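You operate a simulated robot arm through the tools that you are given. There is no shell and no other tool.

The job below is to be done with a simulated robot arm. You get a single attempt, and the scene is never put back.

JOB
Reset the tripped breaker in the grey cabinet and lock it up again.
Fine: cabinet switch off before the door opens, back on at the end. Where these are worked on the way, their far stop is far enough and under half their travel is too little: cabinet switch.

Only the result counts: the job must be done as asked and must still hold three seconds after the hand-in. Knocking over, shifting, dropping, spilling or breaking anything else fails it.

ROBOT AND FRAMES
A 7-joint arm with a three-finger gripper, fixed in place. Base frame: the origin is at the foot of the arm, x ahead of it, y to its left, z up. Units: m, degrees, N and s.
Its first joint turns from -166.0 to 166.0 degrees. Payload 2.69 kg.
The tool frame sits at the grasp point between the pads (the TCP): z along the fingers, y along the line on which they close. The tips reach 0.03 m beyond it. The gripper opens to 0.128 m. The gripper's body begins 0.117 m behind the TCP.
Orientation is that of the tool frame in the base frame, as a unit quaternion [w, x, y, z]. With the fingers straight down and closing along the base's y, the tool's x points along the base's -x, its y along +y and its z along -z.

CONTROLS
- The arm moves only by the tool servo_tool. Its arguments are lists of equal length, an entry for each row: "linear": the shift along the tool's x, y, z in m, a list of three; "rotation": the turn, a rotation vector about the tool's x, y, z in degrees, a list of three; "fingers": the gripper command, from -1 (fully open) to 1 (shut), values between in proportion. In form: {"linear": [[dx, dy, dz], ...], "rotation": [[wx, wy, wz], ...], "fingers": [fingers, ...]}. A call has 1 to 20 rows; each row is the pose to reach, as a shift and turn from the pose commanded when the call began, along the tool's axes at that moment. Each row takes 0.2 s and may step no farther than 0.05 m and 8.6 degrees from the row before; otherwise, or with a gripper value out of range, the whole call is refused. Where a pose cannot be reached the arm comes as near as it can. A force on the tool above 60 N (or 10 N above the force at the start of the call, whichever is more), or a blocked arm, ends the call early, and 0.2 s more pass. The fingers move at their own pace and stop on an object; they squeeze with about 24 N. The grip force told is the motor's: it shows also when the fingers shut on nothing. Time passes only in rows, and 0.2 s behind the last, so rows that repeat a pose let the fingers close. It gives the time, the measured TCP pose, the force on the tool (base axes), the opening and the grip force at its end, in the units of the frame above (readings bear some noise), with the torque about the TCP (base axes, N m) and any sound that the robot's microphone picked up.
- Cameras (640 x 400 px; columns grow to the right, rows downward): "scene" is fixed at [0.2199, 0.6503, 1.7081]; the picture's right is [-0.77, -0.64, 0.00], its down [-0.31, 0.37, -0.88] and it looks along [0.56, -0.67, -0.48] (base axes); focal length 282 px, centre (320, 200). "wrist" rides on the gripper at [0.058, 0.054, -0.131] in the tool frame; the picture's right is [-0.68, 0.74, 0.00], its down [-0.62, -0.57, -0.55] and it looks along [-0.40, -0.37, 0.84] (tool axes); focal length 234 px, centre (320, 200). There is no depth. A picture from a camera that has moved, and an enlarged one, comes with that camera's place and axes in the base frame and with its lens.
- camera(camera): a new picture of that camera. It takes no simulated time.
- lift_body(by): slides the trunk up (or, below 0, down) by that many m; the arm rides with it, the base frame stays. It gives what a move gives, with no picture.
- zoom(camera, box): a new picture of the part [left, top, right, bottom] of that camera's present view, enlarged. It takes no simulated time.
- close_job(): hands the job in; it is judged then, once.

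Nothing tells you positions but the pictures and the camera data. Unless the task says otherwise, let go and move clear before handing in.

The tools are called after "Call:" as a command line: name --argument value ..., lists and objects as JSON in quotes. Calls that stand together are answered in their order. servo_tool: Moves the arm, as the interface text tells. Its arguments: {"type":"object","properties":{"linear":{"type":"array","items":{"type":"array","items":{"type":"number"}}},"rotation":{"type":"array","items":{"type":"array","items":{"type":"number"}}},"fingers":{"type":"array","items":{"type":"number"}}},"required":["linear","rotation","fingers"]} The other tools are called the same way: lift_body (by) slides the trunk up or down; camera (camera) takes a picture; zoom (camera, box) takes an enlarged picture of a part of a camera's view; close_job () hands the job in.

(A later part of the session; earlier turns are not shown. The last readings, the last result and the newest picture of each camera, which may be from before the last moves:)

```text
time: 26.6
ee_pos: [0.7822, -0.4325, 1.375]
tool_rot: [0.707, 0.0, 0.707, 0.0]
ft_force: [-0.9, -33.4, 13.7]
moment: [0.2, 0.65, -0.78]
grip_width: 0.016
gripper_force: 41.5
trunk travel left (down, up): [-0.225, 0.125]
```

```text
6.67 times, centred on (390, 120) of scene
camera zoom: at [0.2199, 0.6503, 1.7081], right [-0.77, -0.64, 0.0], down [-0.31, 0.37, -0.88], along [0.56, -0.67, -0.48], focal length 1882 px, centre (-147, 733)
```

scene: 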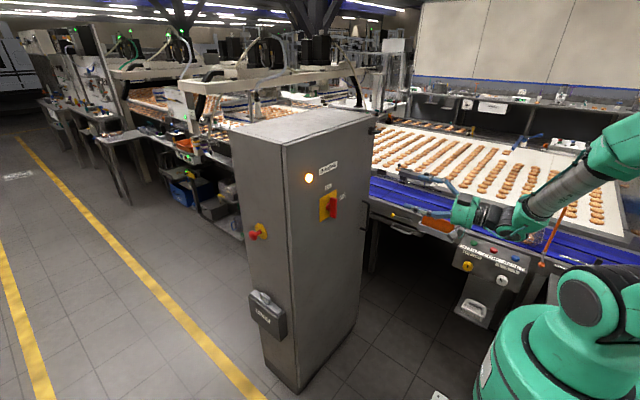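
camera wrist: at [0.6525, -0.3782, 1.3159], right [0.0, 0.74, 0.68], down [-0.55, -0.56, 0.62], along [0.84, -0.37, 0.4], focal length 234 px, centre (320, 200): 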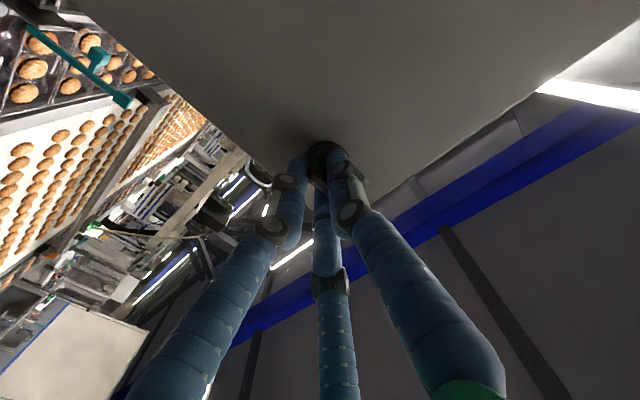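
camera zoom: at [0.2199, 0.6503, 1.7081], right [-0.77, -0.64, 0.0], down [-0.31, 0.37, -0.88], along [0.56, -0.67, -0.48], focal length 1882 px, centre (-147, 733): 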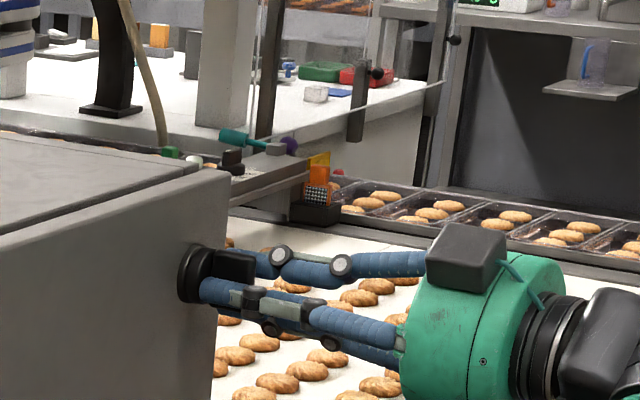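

The wing appears to have turned upright with no stop felt yet. I let go, back off and look at it.

Call:
servo_tool --linear '[[0, 0, 0], [0, 0, 0], [0, 0, -0.03], [0, 0, -0.07], [0, 0, -0.11]]' --rotation '[[0, 0, 0], [0, 0, 0], [0, 0, 0], [0, 0, 0], [0, 0, 0]]' --fingers '[-0.2, -0.2, -0.2, -0.2, -0.2]'

Call:
zoom --camera "wrist" --box '[260, 100, 400, 220]'

Call:
zoom --camera "scene" --box '[350, 90, 430, 150]'

```text
time: 27.8
ee_pos: [0.6742, -0.4285, 1.3759]
tool_rot: [0.707, 0.0, 0.707, 0.0]
ft_force: [-0.2, -0.5, -0.1]
moment: [0.0, 0.04, 0.01]
grip_width: 0.0768
gripper_force: 0.0
trunk travel left (down, up): [-0.225, 0.125]
```

```text
3.33 times, centred on (330, 160) of wrist
camera zoom: at [0.5437, -0.3755, 1.3162], right [0.0, 0.74, 0.68], down [-0.55, -0.57, 0.62], along [0.84, -0.37, 0.4], focal length 781 px, centre (287, 333)
```

zoom: 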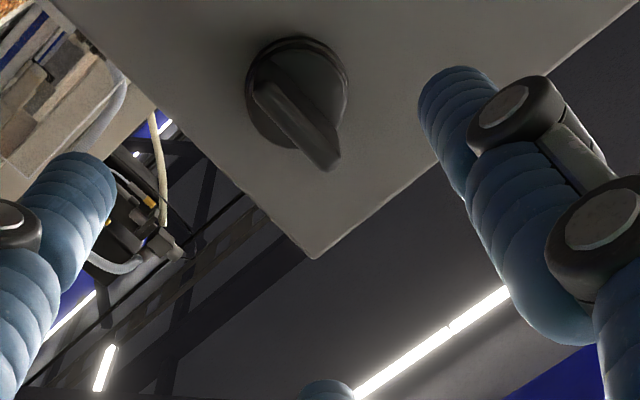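

```text
6.67 times, centred on (390, 120) of scene
camera zoom: at [0.2199, 0.6503, 1.7081], right [-0.77, -0.64, 0.0], down [-0.31, 0.37, -0.88], along [0.56, -0.67, -0.48], focal length 1882 px, centre (-147, 733)
```

zoom: 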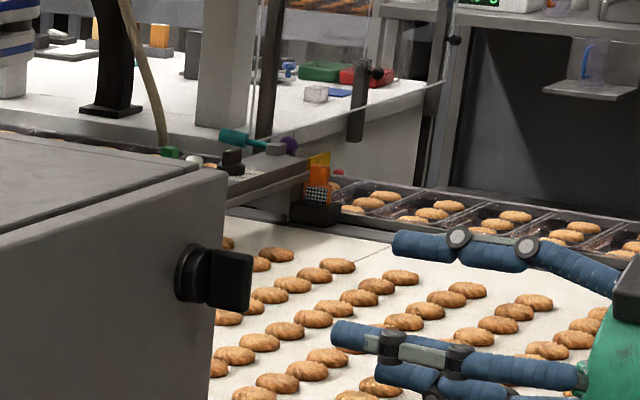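

The latch wing is now upright (released). Next is the vertical handle at about x 0.793, y -0.413, z 0.885 to 1.036; I lower the hand in front of it.

Call:
servo_tool --linear '[[0.045, 0.002, 0], [0.09, 0.004, 0], [0.135, 0.006, 0], [0.18, 0.008, 0], [0.225, 0.01, 0], [0.27, 0.012, 0], [0.315, 0.013, 0], [0.36, 0.014, 0], [0.4, 0.0155, 0]]' --rotation '[[0, 0, 0], [0, 0, 0], [0, 0, 0], [0, 0, 0], [0, 0, 0], [0, 0, 0], [0, 0, 0], [0, 0, 0], [0, 0, 0]]' --fingers '[-0.2, -0.2, -0.2, -0.2, -0.2, -0.2, -0.2, -0.2, -0.2]'

Call:
camera --camera "wrist"

Call:
camera --camera "scene"

```text
time: 29.8
ee_pos: [0.673, -0.4124, 0.9756]
tool_rot: [0.707, 0.0, 0.707, 0.0]
ft_force: [0.3, 0.8, 0.0]
moment: [0.0, 0.06, 0.02]
grip_width: 0.077
gripper_force: 0.0
trunk travel left (down, up): [-0.225, 0.125]
```

```text
taken
camera wrist: at [0.5435, -0.3605, 0.9146], right [0.0, 0.74, 0.68], down [-0.55, -0.57, 0.62], along [0.84, -0.37, 0.4], focal length 234 px, centre (320, 200)
```

wrist: 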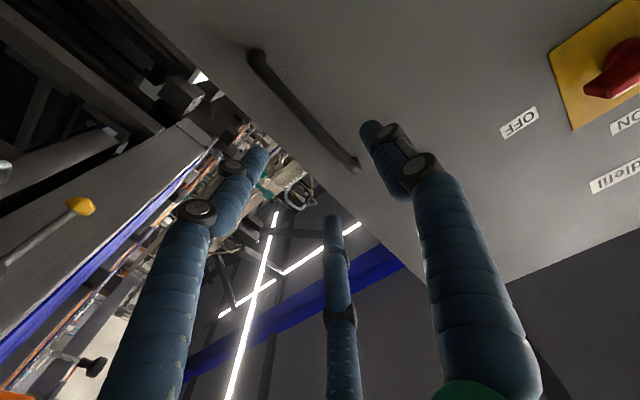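

```text
taken
```

scene: 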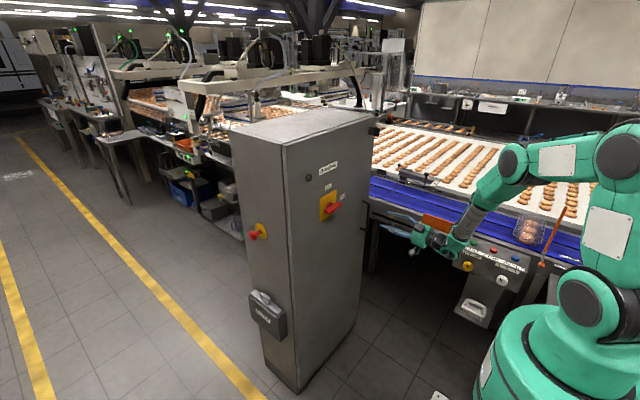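

The handle sits in line with the hand. I advance around it and grip.

Call:
servo_tool --linear '[[0.009, 0.002, 0.04], [0.018, 0.002, 0.08], [0.018, 0.002, 0.117], [0.018, 0.002, 0.117], [0.018, 0.002, 0.117], [0.018, 0.002, 0.117]]' --rotation '[[0, 0, 0], [0, 0, 0], [0, 0, 0], [0, 0, 0], [0, 0, 0], [0, 0, 0]]' --fingers '[-0.2, -0.2, -0.2, 1, 1, 1]'

Call:
camera --camera "wrist"

Call:
zoom --camera "scene" --box '[330, 180, 430, 280]'

```text
time: 31.2
ee_pos: [0.789, -0.4152, 0.9532]
tool_rot: [0.705, 0.004, 0.709, -0.002]
ft_force: [0.8, -16.0, -10.4]
moment: [-0.29, 1.09, -0.06]
grip_width: 0.0217
gripper_force: 45.2
trunk travel left (down, up): [-0.225, 0.125]
stopped in row 6: the force on the tool passed its limit at 62 N (the readings are from after the stop); the commanded pose is now the measured one
```

```text
taken
camera wrist: at [0.6593, -0.3625, 0.895], right [0.01, 0.73, 0.68], down [-0.55, -0.56, 0.62], along [0.83, -0.38, 0.4], focal length 234 px, centre (320, 200)
```

wrist: 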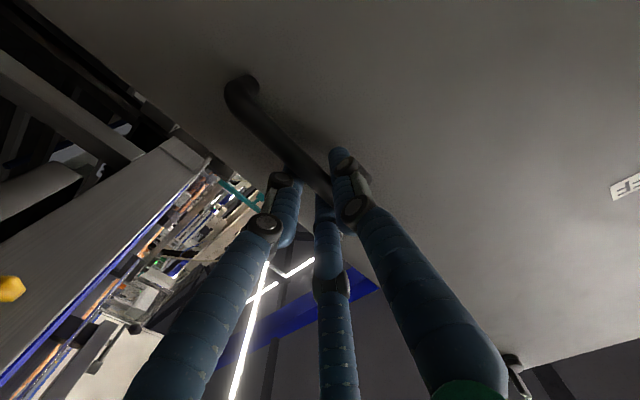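

```text
4.00 times, centred on (380, 230) of scene
camera zoom: at [0.2199, 0.6503, 1.7081], right [-0.77, -0.64, 0.0], down [-0.31, 0.37, -0.88], along [0.56, -0.67, -0.48], focal length 1129 px, centre (80, 80)
```

zoom: 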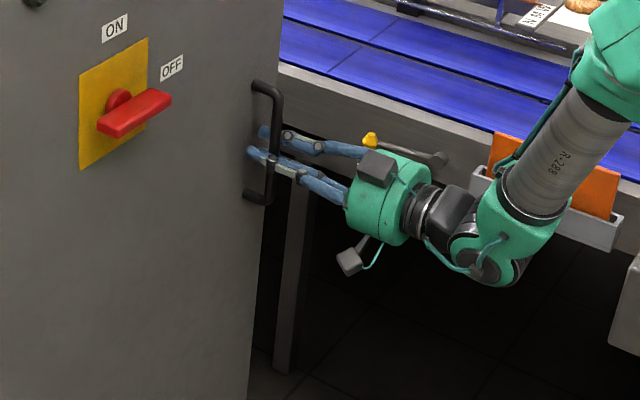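

Gripped. I pull gently along the hinge arc to see if the door is free.

Call:
servo_tool --linear '[[0, 0.001, -0.0106], [0, 0.003, -0.0212], [0, 0.005, -0.032], [0, 0.007, -0.0423]]' --rotation '[[1.2, 0, 0], [2.5, 0, 0], [3.7, 0, 0], [5, 0, 0]]' --fingers '[1, 1, 1, 1]'

Call:
zoom --camera "scene" --box '[220, 90, 440, 290]'

```text
time: 32.2
ee_pos: [0.7477, -0.4111, 0.9545]
tool_rot: [0.704, 0.037, 0.708, -0.033]
ft_force: [-9.2, -50.2, -25.3]
moment: [-0.39, 0.57, 0.11]
grip_width: 0.0216
gripper_force: 44.9
trunk travel left (down, up): [-0.225, 0.125]
```

```text
2.00 times, centred on (330, 190) of scene
camera zoom: at [0.2199, 0.6503, 1.7081], right [-0.77, -0.64, 0.0], down [-0.31, 0.37, -0.88], along [0.56, -0.67, -0.48], focal length 565 px, centre (300, 220)
```

zoom: 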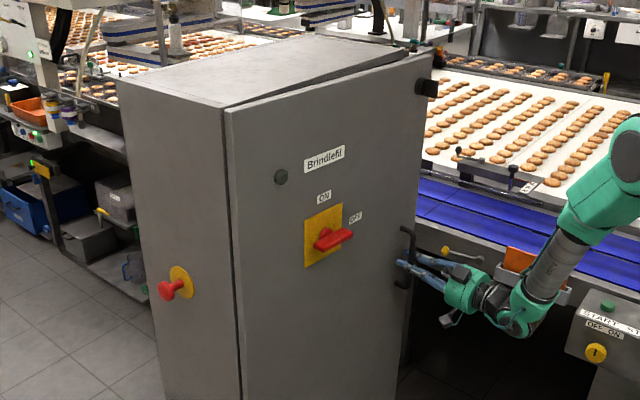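

The door moves. The hand is a little too far to +y and high; I correct that, then go on.

Call:
servo_tool --linear '[[0.002, -0.004, 0], [0.004, -0.007, 0], [0.004, -0.007, 0]]' --rotation '[[0, 0, 0], [0, 0, 0], [0, 0, 0]]' --fingers '[1, 1, 1]'

```text
time: 33.0
ee_pos: [0.7492, -0.4106, 0.9543]
tool_rot: [0.706, 0.032, 0.706, -0.032]
ft_force: [3.3, 14.9, 6.0]
moment: [0.07, -0.62, 0.05]
grip_width: 0.0216
gripper_force: 45.0
trunk travel left (down, up): [-0.225, 0.125]
```

Call:
servo_tool --linear '[[0, 0.002, -0.0213], [0, 0.0049, -0.0424], [0, 0.0087, -0.0634], [0, 0.0135, -0.0842]]' --rotation '[[2.5, 0, 0], [5, 0, 0], [7.5, 0, 0], [10, 0, 0]]' --fingers '[1, 1, 1, 1]'

```text
time: 34.2
ee_pos: [0.6654, -0.3893, 0.9539]
tool_rot: [0.701, 0.093, 0.702, -0.088]
ft_force: [2.7, 10.8, 5.0]
moment: [-0.46, -1.23, 0.09]
grip_width: 0.0216
gripper_force: 44.9
trunk travel left (down, up): [-0.225, 0.125]
stopped in row 4: the force on the tool passed its limit at 61 N (the readings are from after the stop); the commanded pose is now the measured one
```

Call:
servo_tool --linear '[[0, 0.0016, -0.017], [0, 0.0038, -0.034], [0, 0.0067, -0.0509], [0, 0.01, -0.0677], [0, 0.014, -0.0843], [0, 0.0186, -0.1008]]' --rotation '[[2, 0, 0], [4, 0, 0], [6, 0, 0], [8, 0, 0], [10, 0, 0], [12, 0, 0]]' --fingers '[1, 1, 1, 1, 1, 1]'

```text
time: 34.7
ee_pos: [0.6502, -0.3823, 0.9533]
tool_rot: [0.696, 0.109, 0.704, -0.09]
ft_force: [6.3, 15.4, 2.6]
moment: [-1.05, -1.03, 0.23]
grip_width: 0.0221
gripper_force: 45.3
out of reach, approached as far as the arm can: row 1, 2
trunk travel left (down, up): [-0.225, 0.125]
stopped in row 2: the force on the tool passed its limit at 74 N (the readings are from after the stop); the commanded pose is now the measured one
```

The arm reports a reach limit on turning the wrist further, so I keep the hand's orientation and pull along the arc only.

Call:
servo_tool --linear '[[0, 0.0016, -0.017], [0, 0.0038, -0.034]]' --rotation '[[-1, 0, 0], [-2, 0, 0]]' --fingers '[1, 1]'

Call:
camera --camera "scene"

Call:
camera --camera "wrist"

```text
time: 35.3
ee_pos: [0.6183, -0.3684, 0.9526]
tool_rot: [0.697, 0.096, 0.707, -0.073]
ft_force: [23.6, 47.9, 2.9]
moment: [-0.3, 0.34, -0.02]
grip_width: 0.0221
gripper_force: 44.9
trunk travel left (down, up): [-0.225, 0.125]
```

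```text
taken
```

scene: 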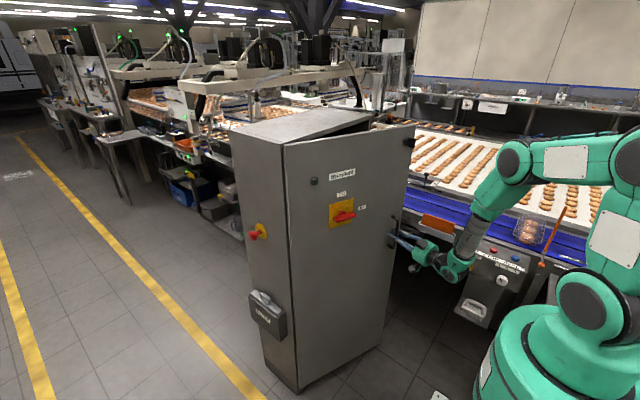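

```text
taken
camera wrist: at [0.5039, -0.2842, 0.8977], right [0.18, 0.69, 0.7], down [-0.66, -0.44, 0.61], along [0.73, -0.57, 0.38], focal length 234 px, centre (320, 200)
```

wrist: 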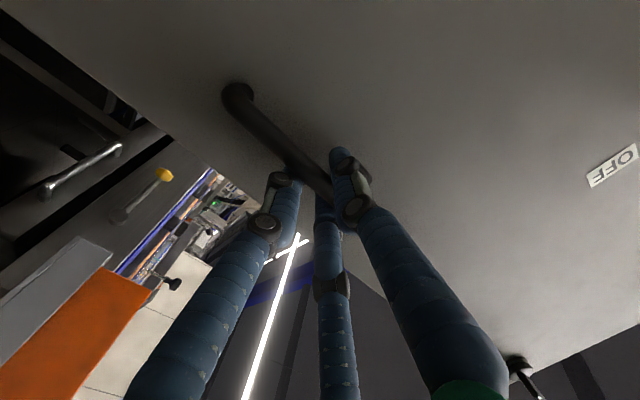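

Moving works without extra wrist turn. I continue along the fitted arc (hinge near x 0.829, y 0.073).

Call:
servo_tool --linear '[[0.0007, 0.014, -0.0158], [0.0011, 0.0184, -0.0323], [0.0017, 0.0248, -0.0527], [0.0023, 0.032, -0.0728], [0.0029, 0.04, -0.0926], [0.0035, 0.049, -0.112]]' --rotation '[[0, 0, 0], [0, 0, 0], [0, 0, 0], [0, 0, 0], [0, 0, 0], [0, 0, 0]]' --fingers '[1, 1, 1, 1, 1, 1]'

```text
time: 36.7
ee_pos: [0.5401, -0.3246, 0.979]
tool_rot: [0.695, 0.112, 0.709, -0.052]
ft_force: [21.7, 30.7, -38.4]
moment: [-0.83, 0.63, 0.04]
grip_width: 0.0242
gripper_force: 44.7
out of reach, approached as far as the arm can: row 1, 2, 3, 4, 5, 6
trunk travel left (down, up): [-0.225, 0.125]
```

The arm nears its fold limit at this height. The door is about 31° open; I release the handle, back off, and look.

Call:
servo_tool --linear '[[0, 0, 0], [0, 0, 0], [0, 0, -0.02], [0, 0, -0.05]]' --rotation '[[0, 0, 0], [0, 0, 0], [0, 0, 0], [0, 0, 0]]' --fingers '[0.3, 0.3, 0.3, 0.3]'

Call:
camera --camera "scene"

Call:
camera --camera "wrist"

```text
time: 37.7
ee_pos: [0.4979, -0.3224, 0.9905]
tool_rot: [0.695, 0.116, 0.708, -0.045]
ft_force: [1.2, 0.8, -0.1]
moment: [0.01, -0.02, 0.01]
grip_width: 0.045
gripper_force: 0.0
out of reach, approached as far as the arm can: row 4
trunk travel left (down, up): [-0.225, 0.125]
```

```text
taken
```

scene: 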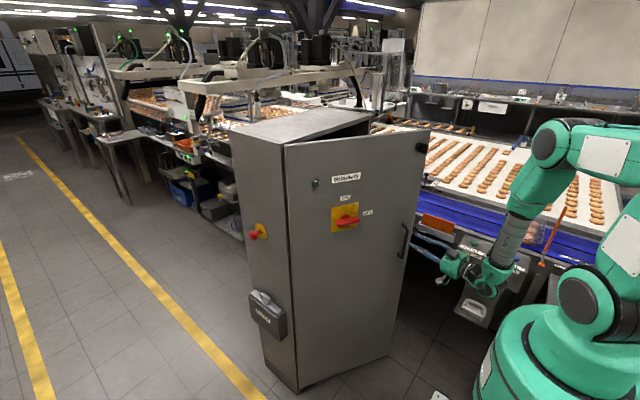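

```text
taken
camera wrist: at [0.3826, -0.2362, 0.9413], right [0.17, 0.64, 0.74], down [-0.66, -0.49, 0.57], along [0.73, -0.59, 0.34], focal length 234 px, centre (320, 200)
```

wrist: 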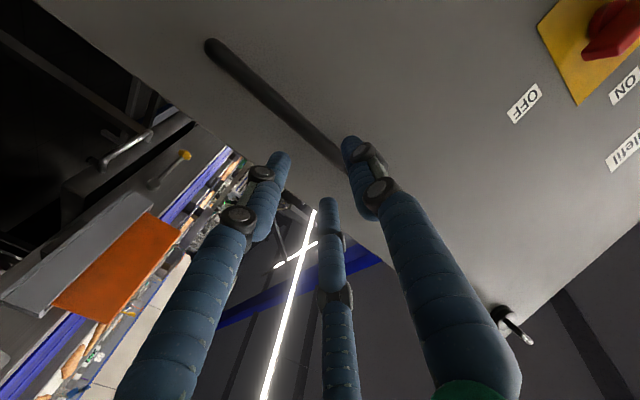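

The door stays ajar. Next I will rise clear of the handle, point the tool down, reach over the door's top edge behind it, and swing it open from inside. First up and back.

Call:
servo_tool --linear '[[-0.03, 0, -0.01], [-0.07, 0, -0.03], [-0.11, 0, -0.05], [-0.155, 0, -0.06], [-0.2, 0, -0.07], [-0.245, 0, -0.08], [-0.29, 0, -0.08], [-0.335, 0, -0.08], [-0.38, 0, -0.08], [-0.425, 0, -0.08], [-0.47, 0, -0.08], [-0.515, 0, -0.08], [-0.56, 0, -0.08]]' --rotation '[[0, 0, 0], [0, 0, 0], [0, 0, 0], [0, 0, 0], [0, 0, 0], [0, 0, 0], [0, 0, 0], [0, 0, 0], [0, 0, 0], [0, 0, 0], [0, 0, 0], [0, 0, 0], [0, 0, 0]]' --fingers '[0.3, 0.3, 0.3, 0.3, 0.3, 0.3, 0.3, 0.3, 0.3, 0.3, 0.3, 0.3, 0.3]'

Call:
camera --camera "scene"

Call:
camera --camera "wrist"

```text
time: 39.2
ee_pos: [0.4146, -0.3122, 1.1601]
tool_rot: [0.655, 0.17, 0.736, 0.005]
ft_force: [-0.9, -0.2, 0.8]
moment: [-0.02, 0.02, 0.06]
grip_width: 0.0445
gripper_force: 0.1
trunk travel left (down, up): [-0.225, 0.125]
stopped in row 7: the arm was blocked; the commanded pose is now the measured one
```

```text
taken
```

scene: 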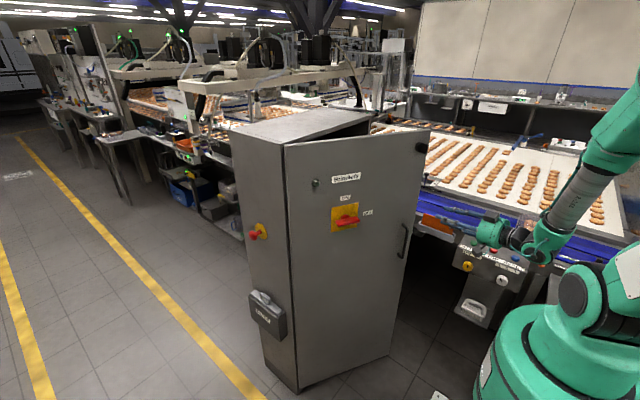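

```text
taken
camera wrist: at [0.2975, -0.2196, 1.1332], right [0.24, 0.52, 0.82], down [-0.62, -0.57, 0.54], along [0.75, -0.63, 0.18], focal length 234 px, centre (320, 200)
```

wrist: 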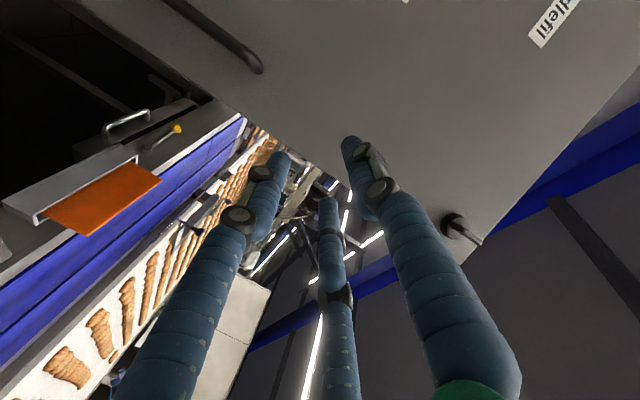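

The arm hit a joint limit there. I tilt the tool down while rising, staying on the near side of the door.

Call:
servo_tool --linear '[[-0.0403, 0.0042, -0.0012], [-0.0807, 0.0083, -0.0025], [-0.121, 0.0125, -0.0037], [-0.1613, 0.0166, -0.0049], [-0.2017, 0.0208, -0.0062], [-0.242, 0.0249, -0.0074], [-0.2824, 0.0291, -0.0087], [-0.3227, 0.0332, -0.0099], [-0.363, 0.0374, -0.0111], [-0.4034, 0.0415, -0.0124], [-0.4437, 0.0457, -0.0136]]' --rotation '[[0.05, 7.49, -1.95], [0.11, 14.98, -3.89], [0.16, 22.47, -5.84], [0.22, 29.96, -7.78], [0.27, 37.45, -9.73], [0.33, 44.95, -11.67], [0.38, 52.44, -13.62], [0.44, 59.93, -15.56], [0.49, 67.42, -17.51], [0.55, 74.9, -19.45], [0.6, 82.4, -21.4]]' --fingers '[1, 1, 1, 1, 1, 1, 1, 1, 1, 1, 1]'

Call:
camera --camera "scene"

Call:
camera --camera "wrist"

```text
time: 39.9
ee_pos: [0.4142, -0.318, 1.1643]
tool_rot: [0.504, 0.187, 0.841, 0.06]
ft_force: [-0.7, -0.3, 0.2]
moment: [0.03, 0.02, 0.04]
grip_width: 0.0023
gripper_force: 23.9
trunk travel left (down, up): [-0.225, 0.125]
stopped in row 3: the arm was blocked; the commanded pose is now the measured one
```

```text
taken
```

scene: 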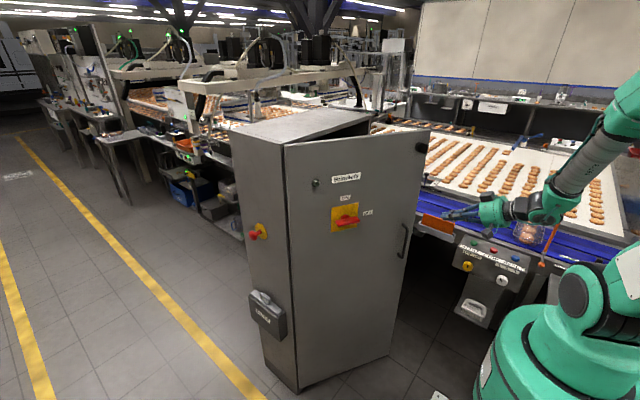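

```text
taken
camera wrist: at [0.2894, -0.2348, 1.1941], right [0.47, 0.43, 0.77], down [-0.36, -0.71, 0.61], along [0.8, -0.57, -0.18], focal length 234 px, centre (320, 200)
```

wrist: 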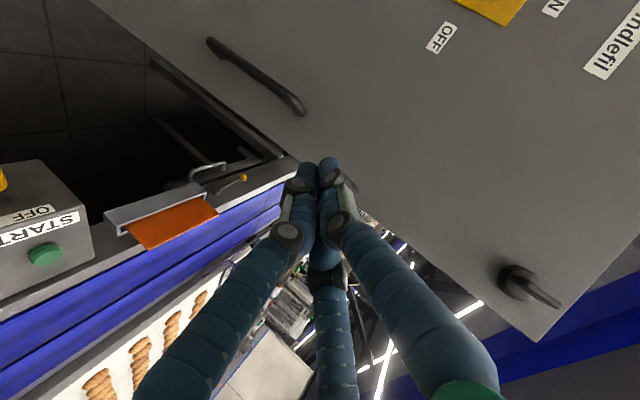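

Call:
servo_tool --linear '[[-0.039, 0.0071, -0.0066], [-0.078, 0.0142, -0.0133], [-0.117, 0.0213, -0.02], [-0.156, 0.0284, -0.0266]]' --rotation '[[0, 0, 0], [0, 0, 0], [0, 0, 0], [0, 0, 0]]' --fingers '[1, 1, 1, 1]'

```text
time: 40.6
ee_pos: [0.4353, -0.3405, 1.1899]
tool_rot: [0.459, 0.233, 0.851, 0.106]
ft_force: [-0.7, 0.1, -0.2]
moment: [0.0, 0.02, -0.02]
grip_width: 0.0021
gripper_force: 23.8
trunk travel left (down, up): [-0.225, 0.125]
stopped in row 3: the arm was blocked; the commanded pose is now the measured one
```

Call:
servo_tool --linear '[[-0.0371, -0.0115, -0.0097], [-0.0743, -0.023, -0.0194], [-0.1114, -0.0345, -0.029], [-0.1486, -0.046, -0.0387], [-0.1857, -0.0575, -0.0484]]' --rotation '[[0, 0, 0], [0, 0, 0], [0, 0, 0], [0, 0, 0], [0, 0, 0]]' --fingers '[1, 1, 1, 1, 1]'

Call:
camera --camera "scene"

```text
time: 41.8
ee_pos: [0.464, -0.4809, 1.3325]
tool_rot: [0.46, 0.233, 0.85, 0.104]
ft_force: [0.2, 0.4, -1.5]
moment: [0.0, 0.02, -0.01]
grip_width: 0.0022
gripper_force: 23.7
trunk travel left (down, up): [-0.225, 0.125]
```

```text
taken
```

scene: 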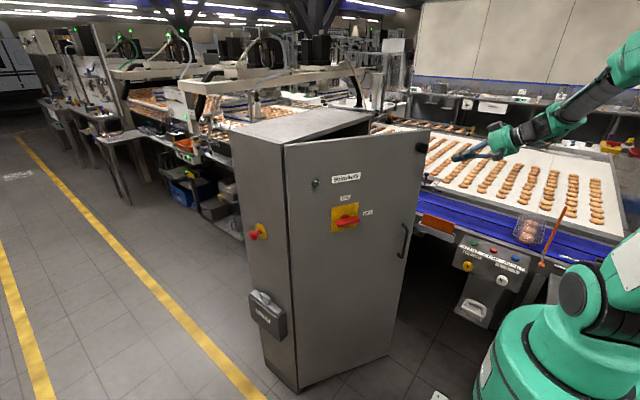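

Clear now. I rise and point the tool straight down above the gap beside the door edge.

Call:
servo_tool --linear '[[-0.0238, 0.0158, -0.0138], [-0.0475, 0.0317, -0.0275], [-0.0713, 0.0475, -0.0413], [-0.095, 0.0633, -0.055], [-0.1188, 0.0792, -0.0688], [-0.1425, 0.095, -0.0825], [-0.1663, 0.1109, -0.0963], [-0.19, 0.1267, -0.11]]' --rotation '[[1.56, 6.94, -3.51], [3.13, 13.88, -7.03], [4.69, 20.8, -10.5], [6.25, 27.75, -14.05], [7.8, 34.7, -17.6], [9.4, 41.6, -21.1], [10.9, 48.6, -24.6], [12.5, 55.5, -28.1]]' --fingers '[1, 1, 1, 1, 1, 1, 1, 1]'

Call:
camera --camera "wrist"

Call:
camera --camera "scene"

```text
time: 43.6
ee_pos: [0.5004, -0.4605, 1.5805]
tool_rot: [-0.001, -0.001, 1.0, 0.001]
ft_force: [-0.7, 0.5, -0.7]
moment: [-0.01, 0.02, -0.01]
grip_width: 0.0021
gripper_force: 23.8
trunk travel left (down, up): [-0.225, 0.125]
```

```text
taken
camera wrist: at [0.4426, -0.4074, 1.7105], right [0.68, 0.74, 0.0], down [0.62, -0.57, 0.55], along [0.4, -0.37, -0.84], focal length 234 px, centre (320, 200)
```

wrist: 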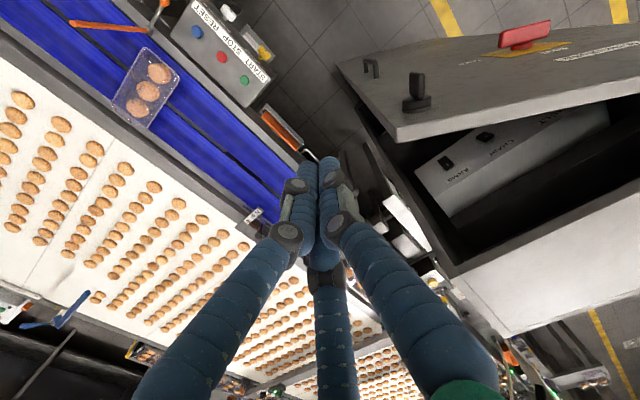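

```text
taken
```

scene: 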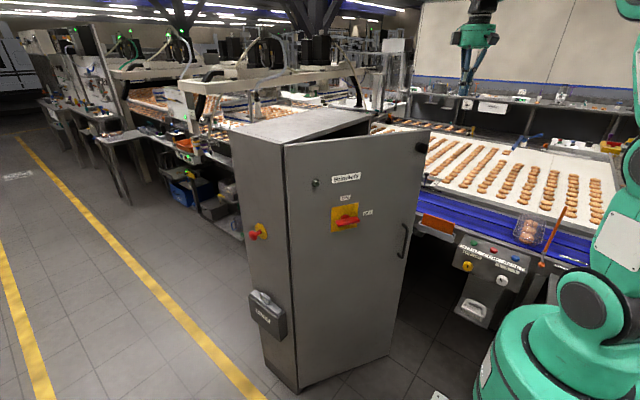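

I can see into the cabinet from above. Enlarge to check the door's edge position and the interior.

Call:
zoom --camera "wrist" --box '[330, 20, 640, 340]'

Call:
zoom --camera "wrist" --box '[410, 90, 570, 190]'

```text
1.25 times, centred on (485, 180) of wrist
camera zoom: at [0.4426, -0.4074, 1.7105], right [0.68, 0.74, 0.0], down [0.62, -0.57, 0.55], along [0.4, -0.37, -0.84], focal length 293 px, centre (114, 225)
```

zoom: 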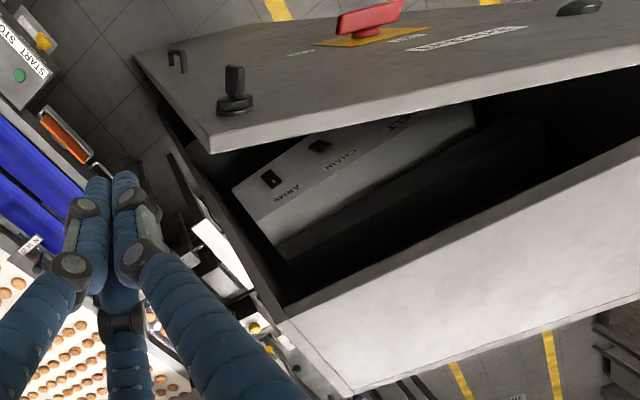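

```text
4.00 times, centred on (490, 140) of wrist
camera zoom: at [0.4426, -0.4074, 1.7105], right [0.68, 0.74, 0.0], down [0.62, -0.57, 0.55], along [0.4, -0.37, -0.84], focal length 937 px, centre (-360, 440)
```

zoom: 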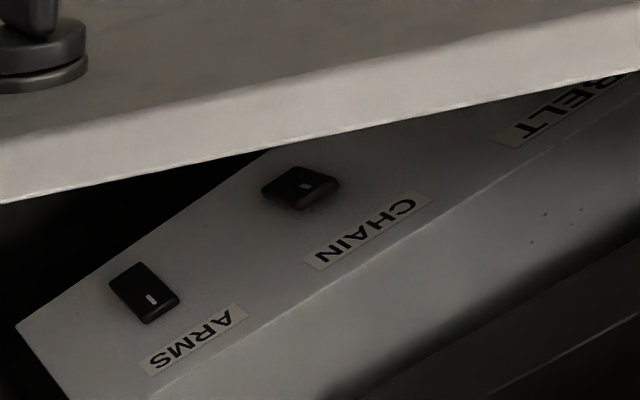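

The door is about 32° open (top edge from (0.56,-0.40) to (0.75,-0.10)). I move over the gap behind it and lower the closed fingers inside.

Call:
servo_tool --linear '[[-0.04, 0.02, 0], [-0.08, 0.04, 0], [-0.12, 0.06, 0], [-0.16, 0.08, 0], [-0.2, 0.1, 0], [-0.2, 0.1, 0.045], [-0.2, 0.1, 0.09], [-0.2, 0.1, 0.135], [-0.2, 0.1, 0.18], [-0.2, 0.1, 0.2]]' --rotation '[[0, 0, 0], [0, 0, 0], [0, 0, 0], [0, 0, 0], [0, 0, 0], [0, 0, 0], [0, 0, 0], [0, 0, 0], [0, 0, 0], [0, 0, 0]]' --fingers '[1, 1, 1, 1, 1, 1, 1, 1, 1, 1]'

Call:
camera --camera "wrist"

Call:
camera --camera "scene"

```text
time: 45.8
ee_pos: [0.7, -0.3589, 1.3808]
tool_rot: [0.0, 0.0, 1.0, 0.001]
ft_force: [0.6, -0.4, 0.0]
moment: [0.06, 0.01, 0.01]
grip_width: 0.0022
gripper_force: 23.7
trunk travel left (down, up): [-0.225, 0.125]
```

```text
taken
camera wrist: at [0.6422, -0.3066, 1.5112], right [0.68, 0.74, 0.0], down [0.62, -0.57, 0.55], along [0.4, -0.37, -0.84], focal length 234 px, centre (320, 200)
```

wrist: 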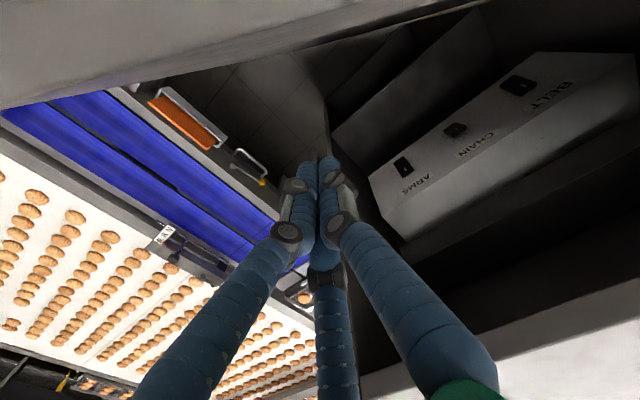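

```text
taken
```

scene: 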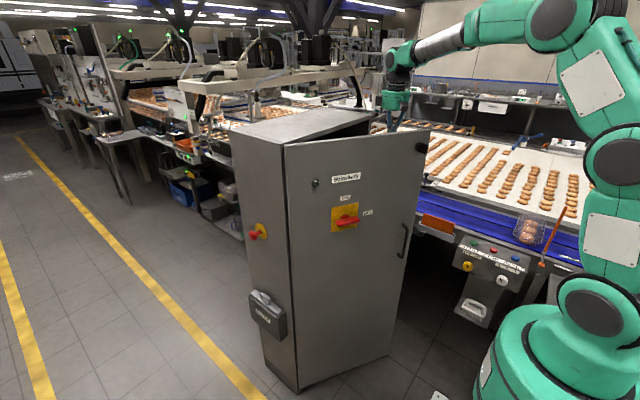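

Breakers ARMS, CHAIN and BELT are visible inside. Now I sweep the closed fingers along an arc to push the door open from behind.

Call:
servo_tool --linear '[[0.025, 0.009, 0], [0.052, 0.0255, 0], [0.078, 0.0435, 0], [0.1015, 0.063, 0], [0.124, 0.084, 0], [0.144, 0.106, 0], [0.163, 0.13, 0]]' --rotation '[[0, 0, 0], [0, 0, 0], [0, 0, 0], [0, 0, 0], [0, 0, 0], [0, 0, 0], [0, 0, 0]]' --fingers '[1, 1, 1, 1, 1, 1, 1]'

Call:
camera --camera "scene"

```text
time: 47.4
ee_pos: [0.5374, -0.2278, 1.3822]
tool_rot: [-0.001, 0.0, 1.0, 0.001]
ft_force: [0.3, 0.1, 0.2]
moment: [0.01, 0.0, 0.02]
grip_width: 0.0021
gripper_force: 24.3
trunk travel left (down, up): [-0.225, 0.125]
```

```text
taken
```

scene: 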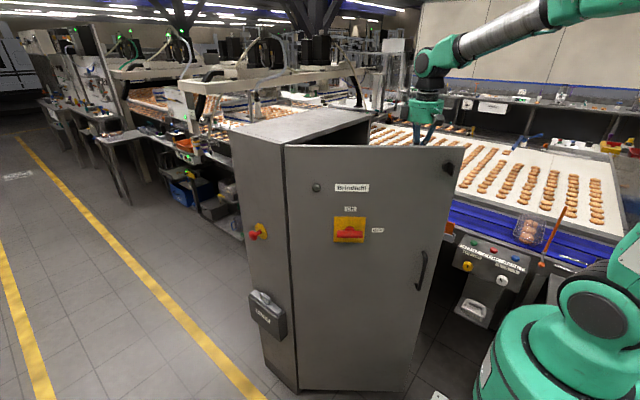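

The door follows easily. I continue the sweep to about 90°.

Call:
servo_tool --linear '[[0.0164, 0.0243, 0], [0.031, 0.05, 0], [0.044, 0.0755, 0], [0.0544, 0.102, 0], [0.063, 0.129, 0], [0.07, 0.156, 0], [0.074, 0.183, 0], [0.077, 0.21, 0], [0.077, 0.237, 0], [0.076, 0.263, 0]]' --rotation '[[0, 0, 0], [0, 0, 0], [0, 0, 0], [0, 0, 0], [0, 0, 0], [0, 0, 0], [0, 0, 0], [0, 0, 0], [0, 0, 0], [0, 0, 0]]' --fingers '[1, 1, 1, 1, 1, 1, 1, 1, 1, 1]'

Call:
camera --camera "scene"

Call:
camera --camera "wrist"

```text
time: 49.6
ee_pos: [0.463, 0.0341, 1.3801]
tool_rot: [0.0, 0.0, 1.0, 0.0]
ft_force: [0.1, -0.6, -0.3]
moment: [-0.02, 0.09, 0.03]
grip_width: 0.0023
gripper_force: 24.2
trunk travel left (down, up): [-0.225, 0.125]
```

```text
taken
```

scene: 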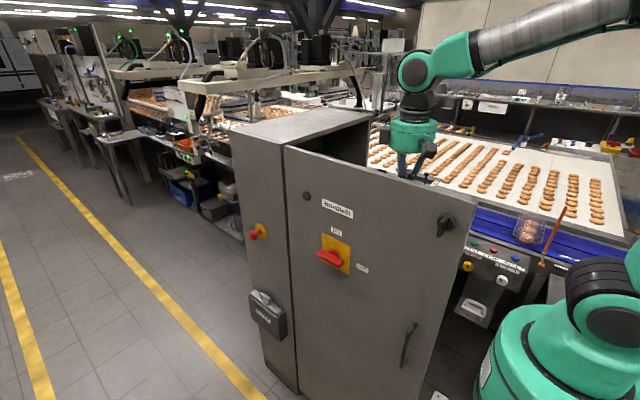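

```text
taken
camera wrist: at [0.4046, 0.0868, 1.51], right [0.68, 0.74, 0.0], down [0.62, -0.57, 0.55], along [0.4, -0.37, -0.84], focal length 234 px, centre (320, 200)
```

wrist: 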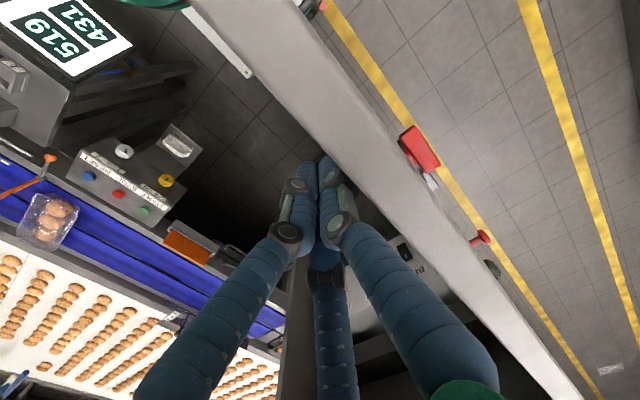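

Door is near 90°. I push a little further for clearance.

Call:
servo_tool --linear '[[-0.002, 0.025, 0], [-0.005, 0.05, 0], [-0.008, 0.075, 0], [-0.012, 0.1, 0]]' --rotation '[[0, 0, 0], [0, 0, 0], [0, 0, 0], [0, 0, 0]]' --fingers '[1, 1, 1, 1]'

Call:
camera --camera "scene"

```text
time: 50.6
ee_pos: [0.4729, 0.1354, 1.3823]
tool_rot: [0.0, 0.0, 1.0, 0.0]
ft_force: [1.0, -0.2, 1.3]
moment: [-0.04, -0.01, -0.02]
grip_width: 0.0022
gripper_force: 23.6
trunk travel left (down, up): [-0.225, 0.125]
```

```text
taken
```

scene: 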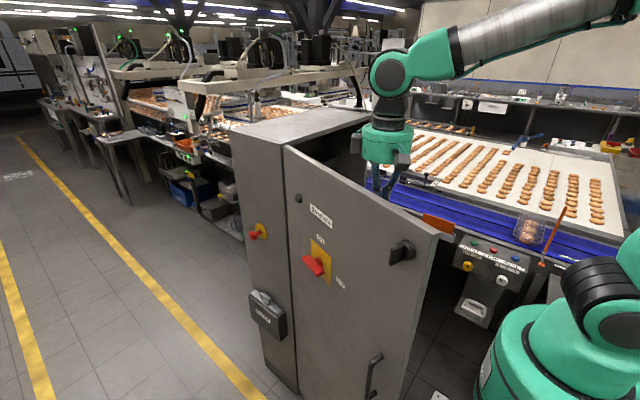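

The door is now past 100° open. I draw the hand away from the door to the middle of the opening.

Call:
servo_tool --linear '[[0, -0.045, 0], [0, -0.09, 0], [0, -0.135, 0], [0, -0.18, 0], [0, -0.225, 0], [0, -0.27, 0], [0, -0.315, 0], [-0.02, -0.335, 0]]' --rotation '[[0, 0, 0], [0, 0, 0], [0, 0, 0], [0, 0, 0], [0, 0, 0], [0, 0, 0], [0, 0, 0], [0, 0, 0]]' --fingers '[1, 1, 1, 1, 1, 1, 1, 1]'

Call:
servo_tool --linear '[[0, 0, 0.005], [0, 0, 0.01], [0, 0, 0.02], [0, 0, 0.03], [0, 0, 0.04], [0, 0, 0.05], [0, 0, 0.06], [0, 0, 0.07], [0, 0, 0.08], [0, 0, 0.09], [0, 0, 0.1]]' --rotation '[[0, -8.2, 0], [0, -16.4, 0], [0, -24.6, 0], [0, -32.8, 0], [0, -41, 0], [0, -49.2, 0], [0, -57.4, 0], [0, -65.6, 0], [0, -73.8, 0], [0, -82, 0], [0, -90, 0]]' --fingers '[1, 1, 1, 1, 1, 1, 1, 1, 1, 1, 1]'

Call:
camera --camera "wrist"

Call:
camera --camera "scene"

```text
time: 52.4
ee_pos: [0.4923, -0.2028, 1.3817]
tool_rot: [0.001, 0.001, 1.0, 0.001]
ft_force: [-0.1, -0.9, -0.8]
moment: [-0.01, -0.02, 0.0]
grip_width: 0.0025
gripper_force: 23.9
trunk travel left (down, up): [-0.225, 0.125]
```

```text
time: 54.8
ee_pos: [0.4927, -0.2008, 1.2827]
tool_rot: [0.708, 0.0, 0.706, 0.0]
ft_force: [-0.2, 0.4, 0.1]
moment: [0.01, 0.02, 0.03]
grip_width: 0.0024
gripper_force: 23.9
trunk travel left (down, up): [-0.225, 0.125]
```

```text
taken
camera wrist: at [0.3635, -0.1489, 1.2224], right [0.0, 0.74, 0.68], down [-0.55, -0.57, 0.61], along [0.83, -0.37, 0.41], focal length 234 px, centre (320, 200)
```

wrist: 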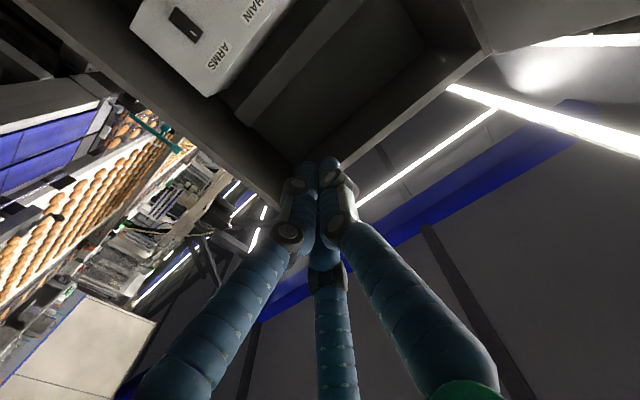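

```text
taken
```

scene: 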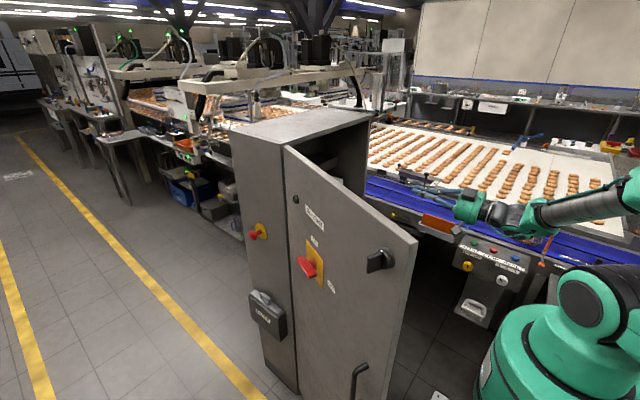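

I roll the wrist 90° so the camera looks down into the cabinet, shifting slightly left.

Call:
servo_tool --linear '[[0, 0.01, 0], [0, 0.02, 0], [0, 0.03, 0], [0, 0.04, 0], [0, 0.05, 0], [0, 0.06, 0], [0, 0.07, 0], [0, 0.08, 0], [0, 0.09, 0], [0, 0.1, 0], [0, 0.1, 0]]' --rotation '[[0, 0, 8.2], [0, 0, 16.4], [0, 0, 24.6], [0, 0, 32.8], [0, 0, 41], [0, 0, 49.2], [0, 0, 57.4], [0, 0, 65.6], [0, 0, 73.8], [0, 0, 82], [0, 0, 90]]' --fingers '[-1, -1, -1, -1, -1, -1, -1, -1, -1, -1, -1]'

Call:
camera --camera "wrist"

```text
time: 57.2
ee_pos: [0.4943, -0.1019, 1.2832]
tool_rot: [0.499, 0.502, 0.499, 0.5]
ft_force: [0.3, -0.4, -0.1]
moment: [-0.01, 0.02, -0.02]
grip_width: 0.128
gripper_force: 0.2
trunk travel left (down, up): [-0.225, 0.125]
```

```text
taken
camera wrist: at [0.3627, -0.0435, 1.3352], right [0.0, -0.68, 0.73], down [-0.55, -0.61, -0.57], along [0.84, -0.4, -0.37], focal length 234 px, centre (320, 200)
```

wrist: 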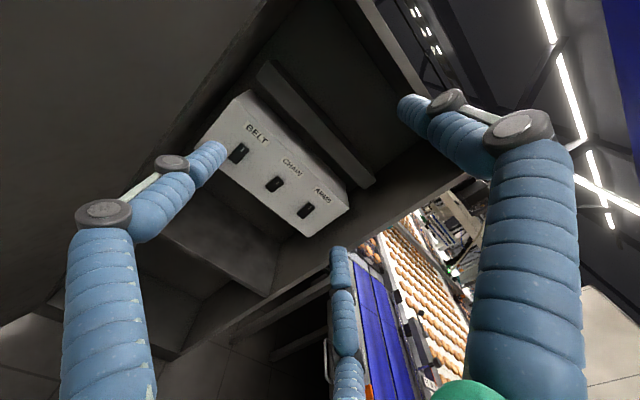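

Call:
zoom --camera "wrist" --box '[200, 80, 370, 240]'

Call:
zoom --camera "wrist" --box '[220, 130, 330, 230]'

Call:
zoom --camera "wrist" --box '[225, 135, 265, 170]'

Call:
zoom --camera "wrist" --box '[258, 168, 326, 222]'

```text
2.50 times, centred on (285, 160) of wrist
camera zoom: at [0.3627, -0.0435, 1.3352], right [0.0, -0.68, 0.73], down [-0.55, -0.61, -0.57], along [0.84, -0.4, -0.37], focal length 585 px, centre (408, 300)
```

zoom: 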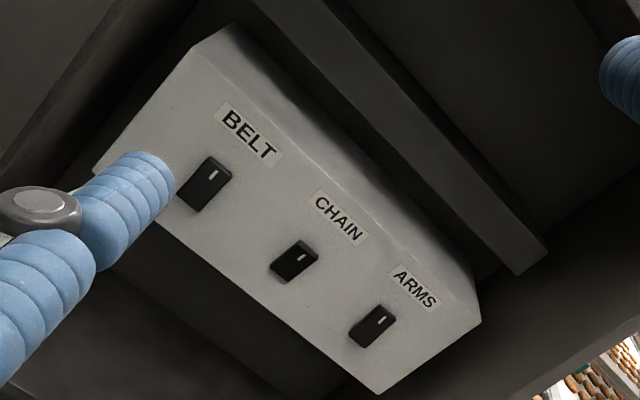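

```text
4.00 times, centred on (275, 180) of wrist
camera zoom: at [0.3627, -0.0435, 1.3352], right [0.0, -0.68, 0.73], down [-0.55, -0.61, -0.57], along [0.84, -0.4, -0.37], focal length 937 px, centre (500, 280)
```

zoom: 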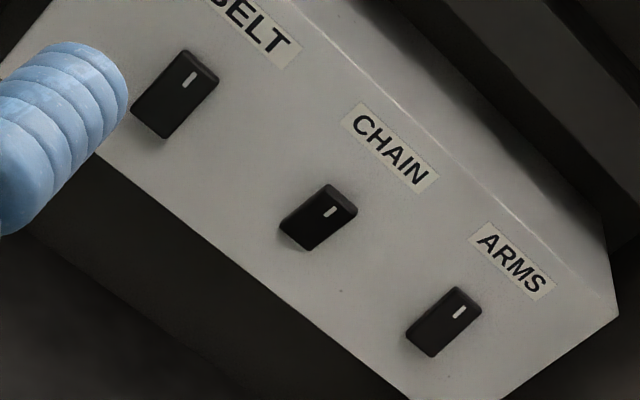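

```text
11.43 times, centred on (245, 152) of wrist
camera zoom: at [0.3627, -0.0435, 1.3352], right [0.0, -0.68, 0.73], down [-0.55, -0.61, -0.57], along [0.84, -0.4, -0.37], focal length 2676 px, centre (1177, 743)
```

zoom: 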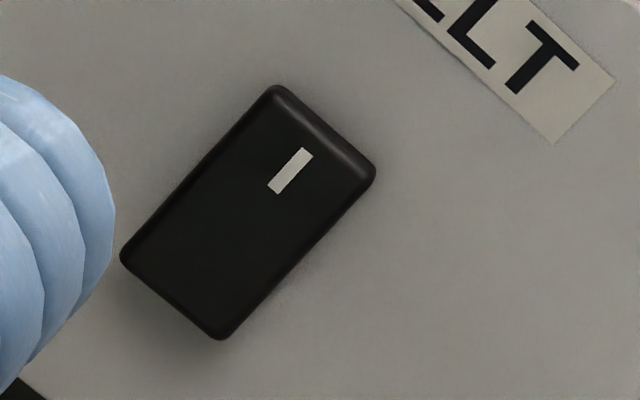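

```text
7.41 times, centred on (292, 195) of wrist
camera zoom: at [0.3627, -0.0435, 1.3352], right [0.0, -0.68, 0.73], down [-0.55, -0.61, -0.57], along [0.84, -0.4, -0.37], focal length 1735 px, centre (527, 237)
```

zoom: 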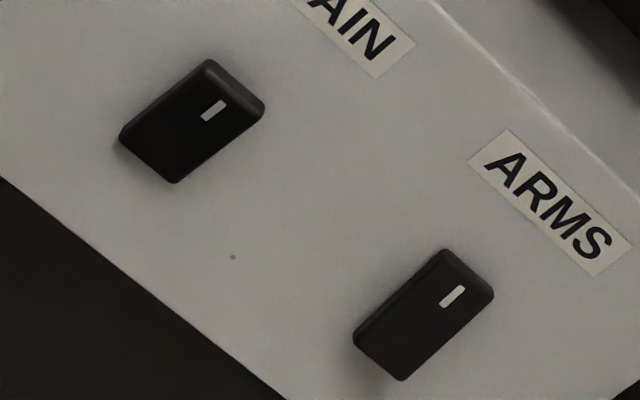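

CHAIN's rocker looks tilted differently from BELT and ARMS, so it seems to be the tripped one. I move closer for a clear look.

Call:
servo_tool --linear '[[-0.0112, -0.0274, 0.0372], [-0.0224, -0.0548, 0.0744], [-0.0336, -0.0822, 0.1116], [-0.0448, -0.1096, 0.1488], [-0.056, -0.137, 0.186]]' --rotation '[[0, 0, 0], [0, 0, 0], [0, 0, 0], [0, 0, 0], [0, 0, 0]]' --fingers '[-1, -1, -1, -1, -1]'

Call:
camera --camera "wrist"

Call:
zoom --camera "wrist" --box '[230, 80, 430, 230]'

Call:
camera --camera "scene"

```text
time: 58.4
ee_pos: [0.6804, -0.1566, 1.1447]
tool_rot: [0.5, 0.501, 0.5, 0.5]
ft_force: [0.2, 0.2, -0.4]
moment: [-0.02, 0.03, -0.02]
grip_width: 0.1279
gripper_force: 0.0
trunk travel left (down, up): [-0.225, 0.125]
```

```text
taken
camera wrist: at [0.5494, -0.0983, 1.1969], right [0.0, -0.68, 0.74], down [-0.55, -0.62, -0.57], along [0.84, -0.4, -0.37], focal length 234 px, centre (320, 200)
```

wrist: 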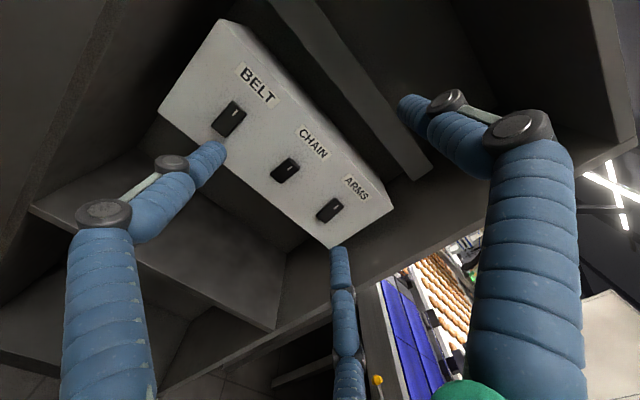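

```text
2.67 times, centred on (330, 155) of wrist
camera zoom: at [0.5494, -0.0983, 1.1969], right [0.0, -0.68, 0.74], down [-0.55, -0.62, -0.57], along [0.84, -0.4, -0.37], focal length 624 px, centre (293, 320)
```

zoom: 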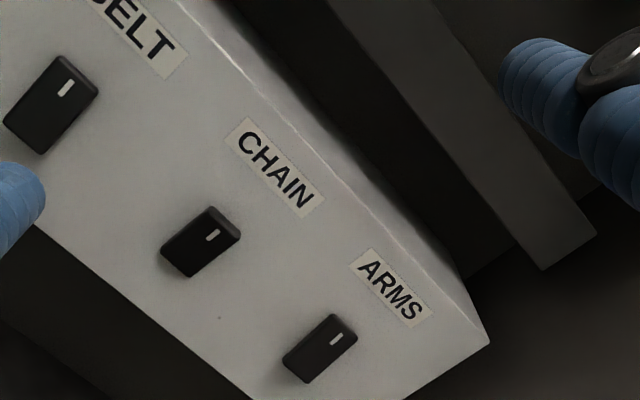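

```text
taken
```

scene: 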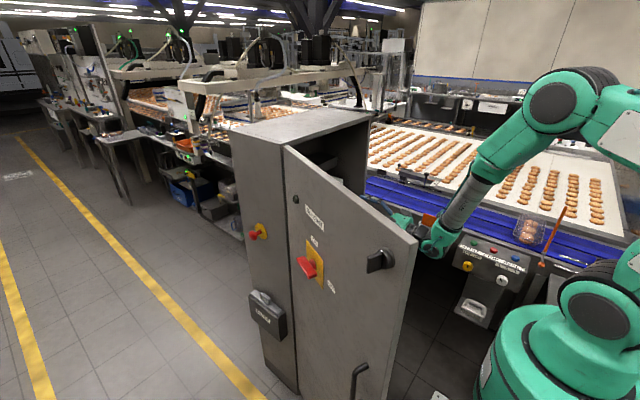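

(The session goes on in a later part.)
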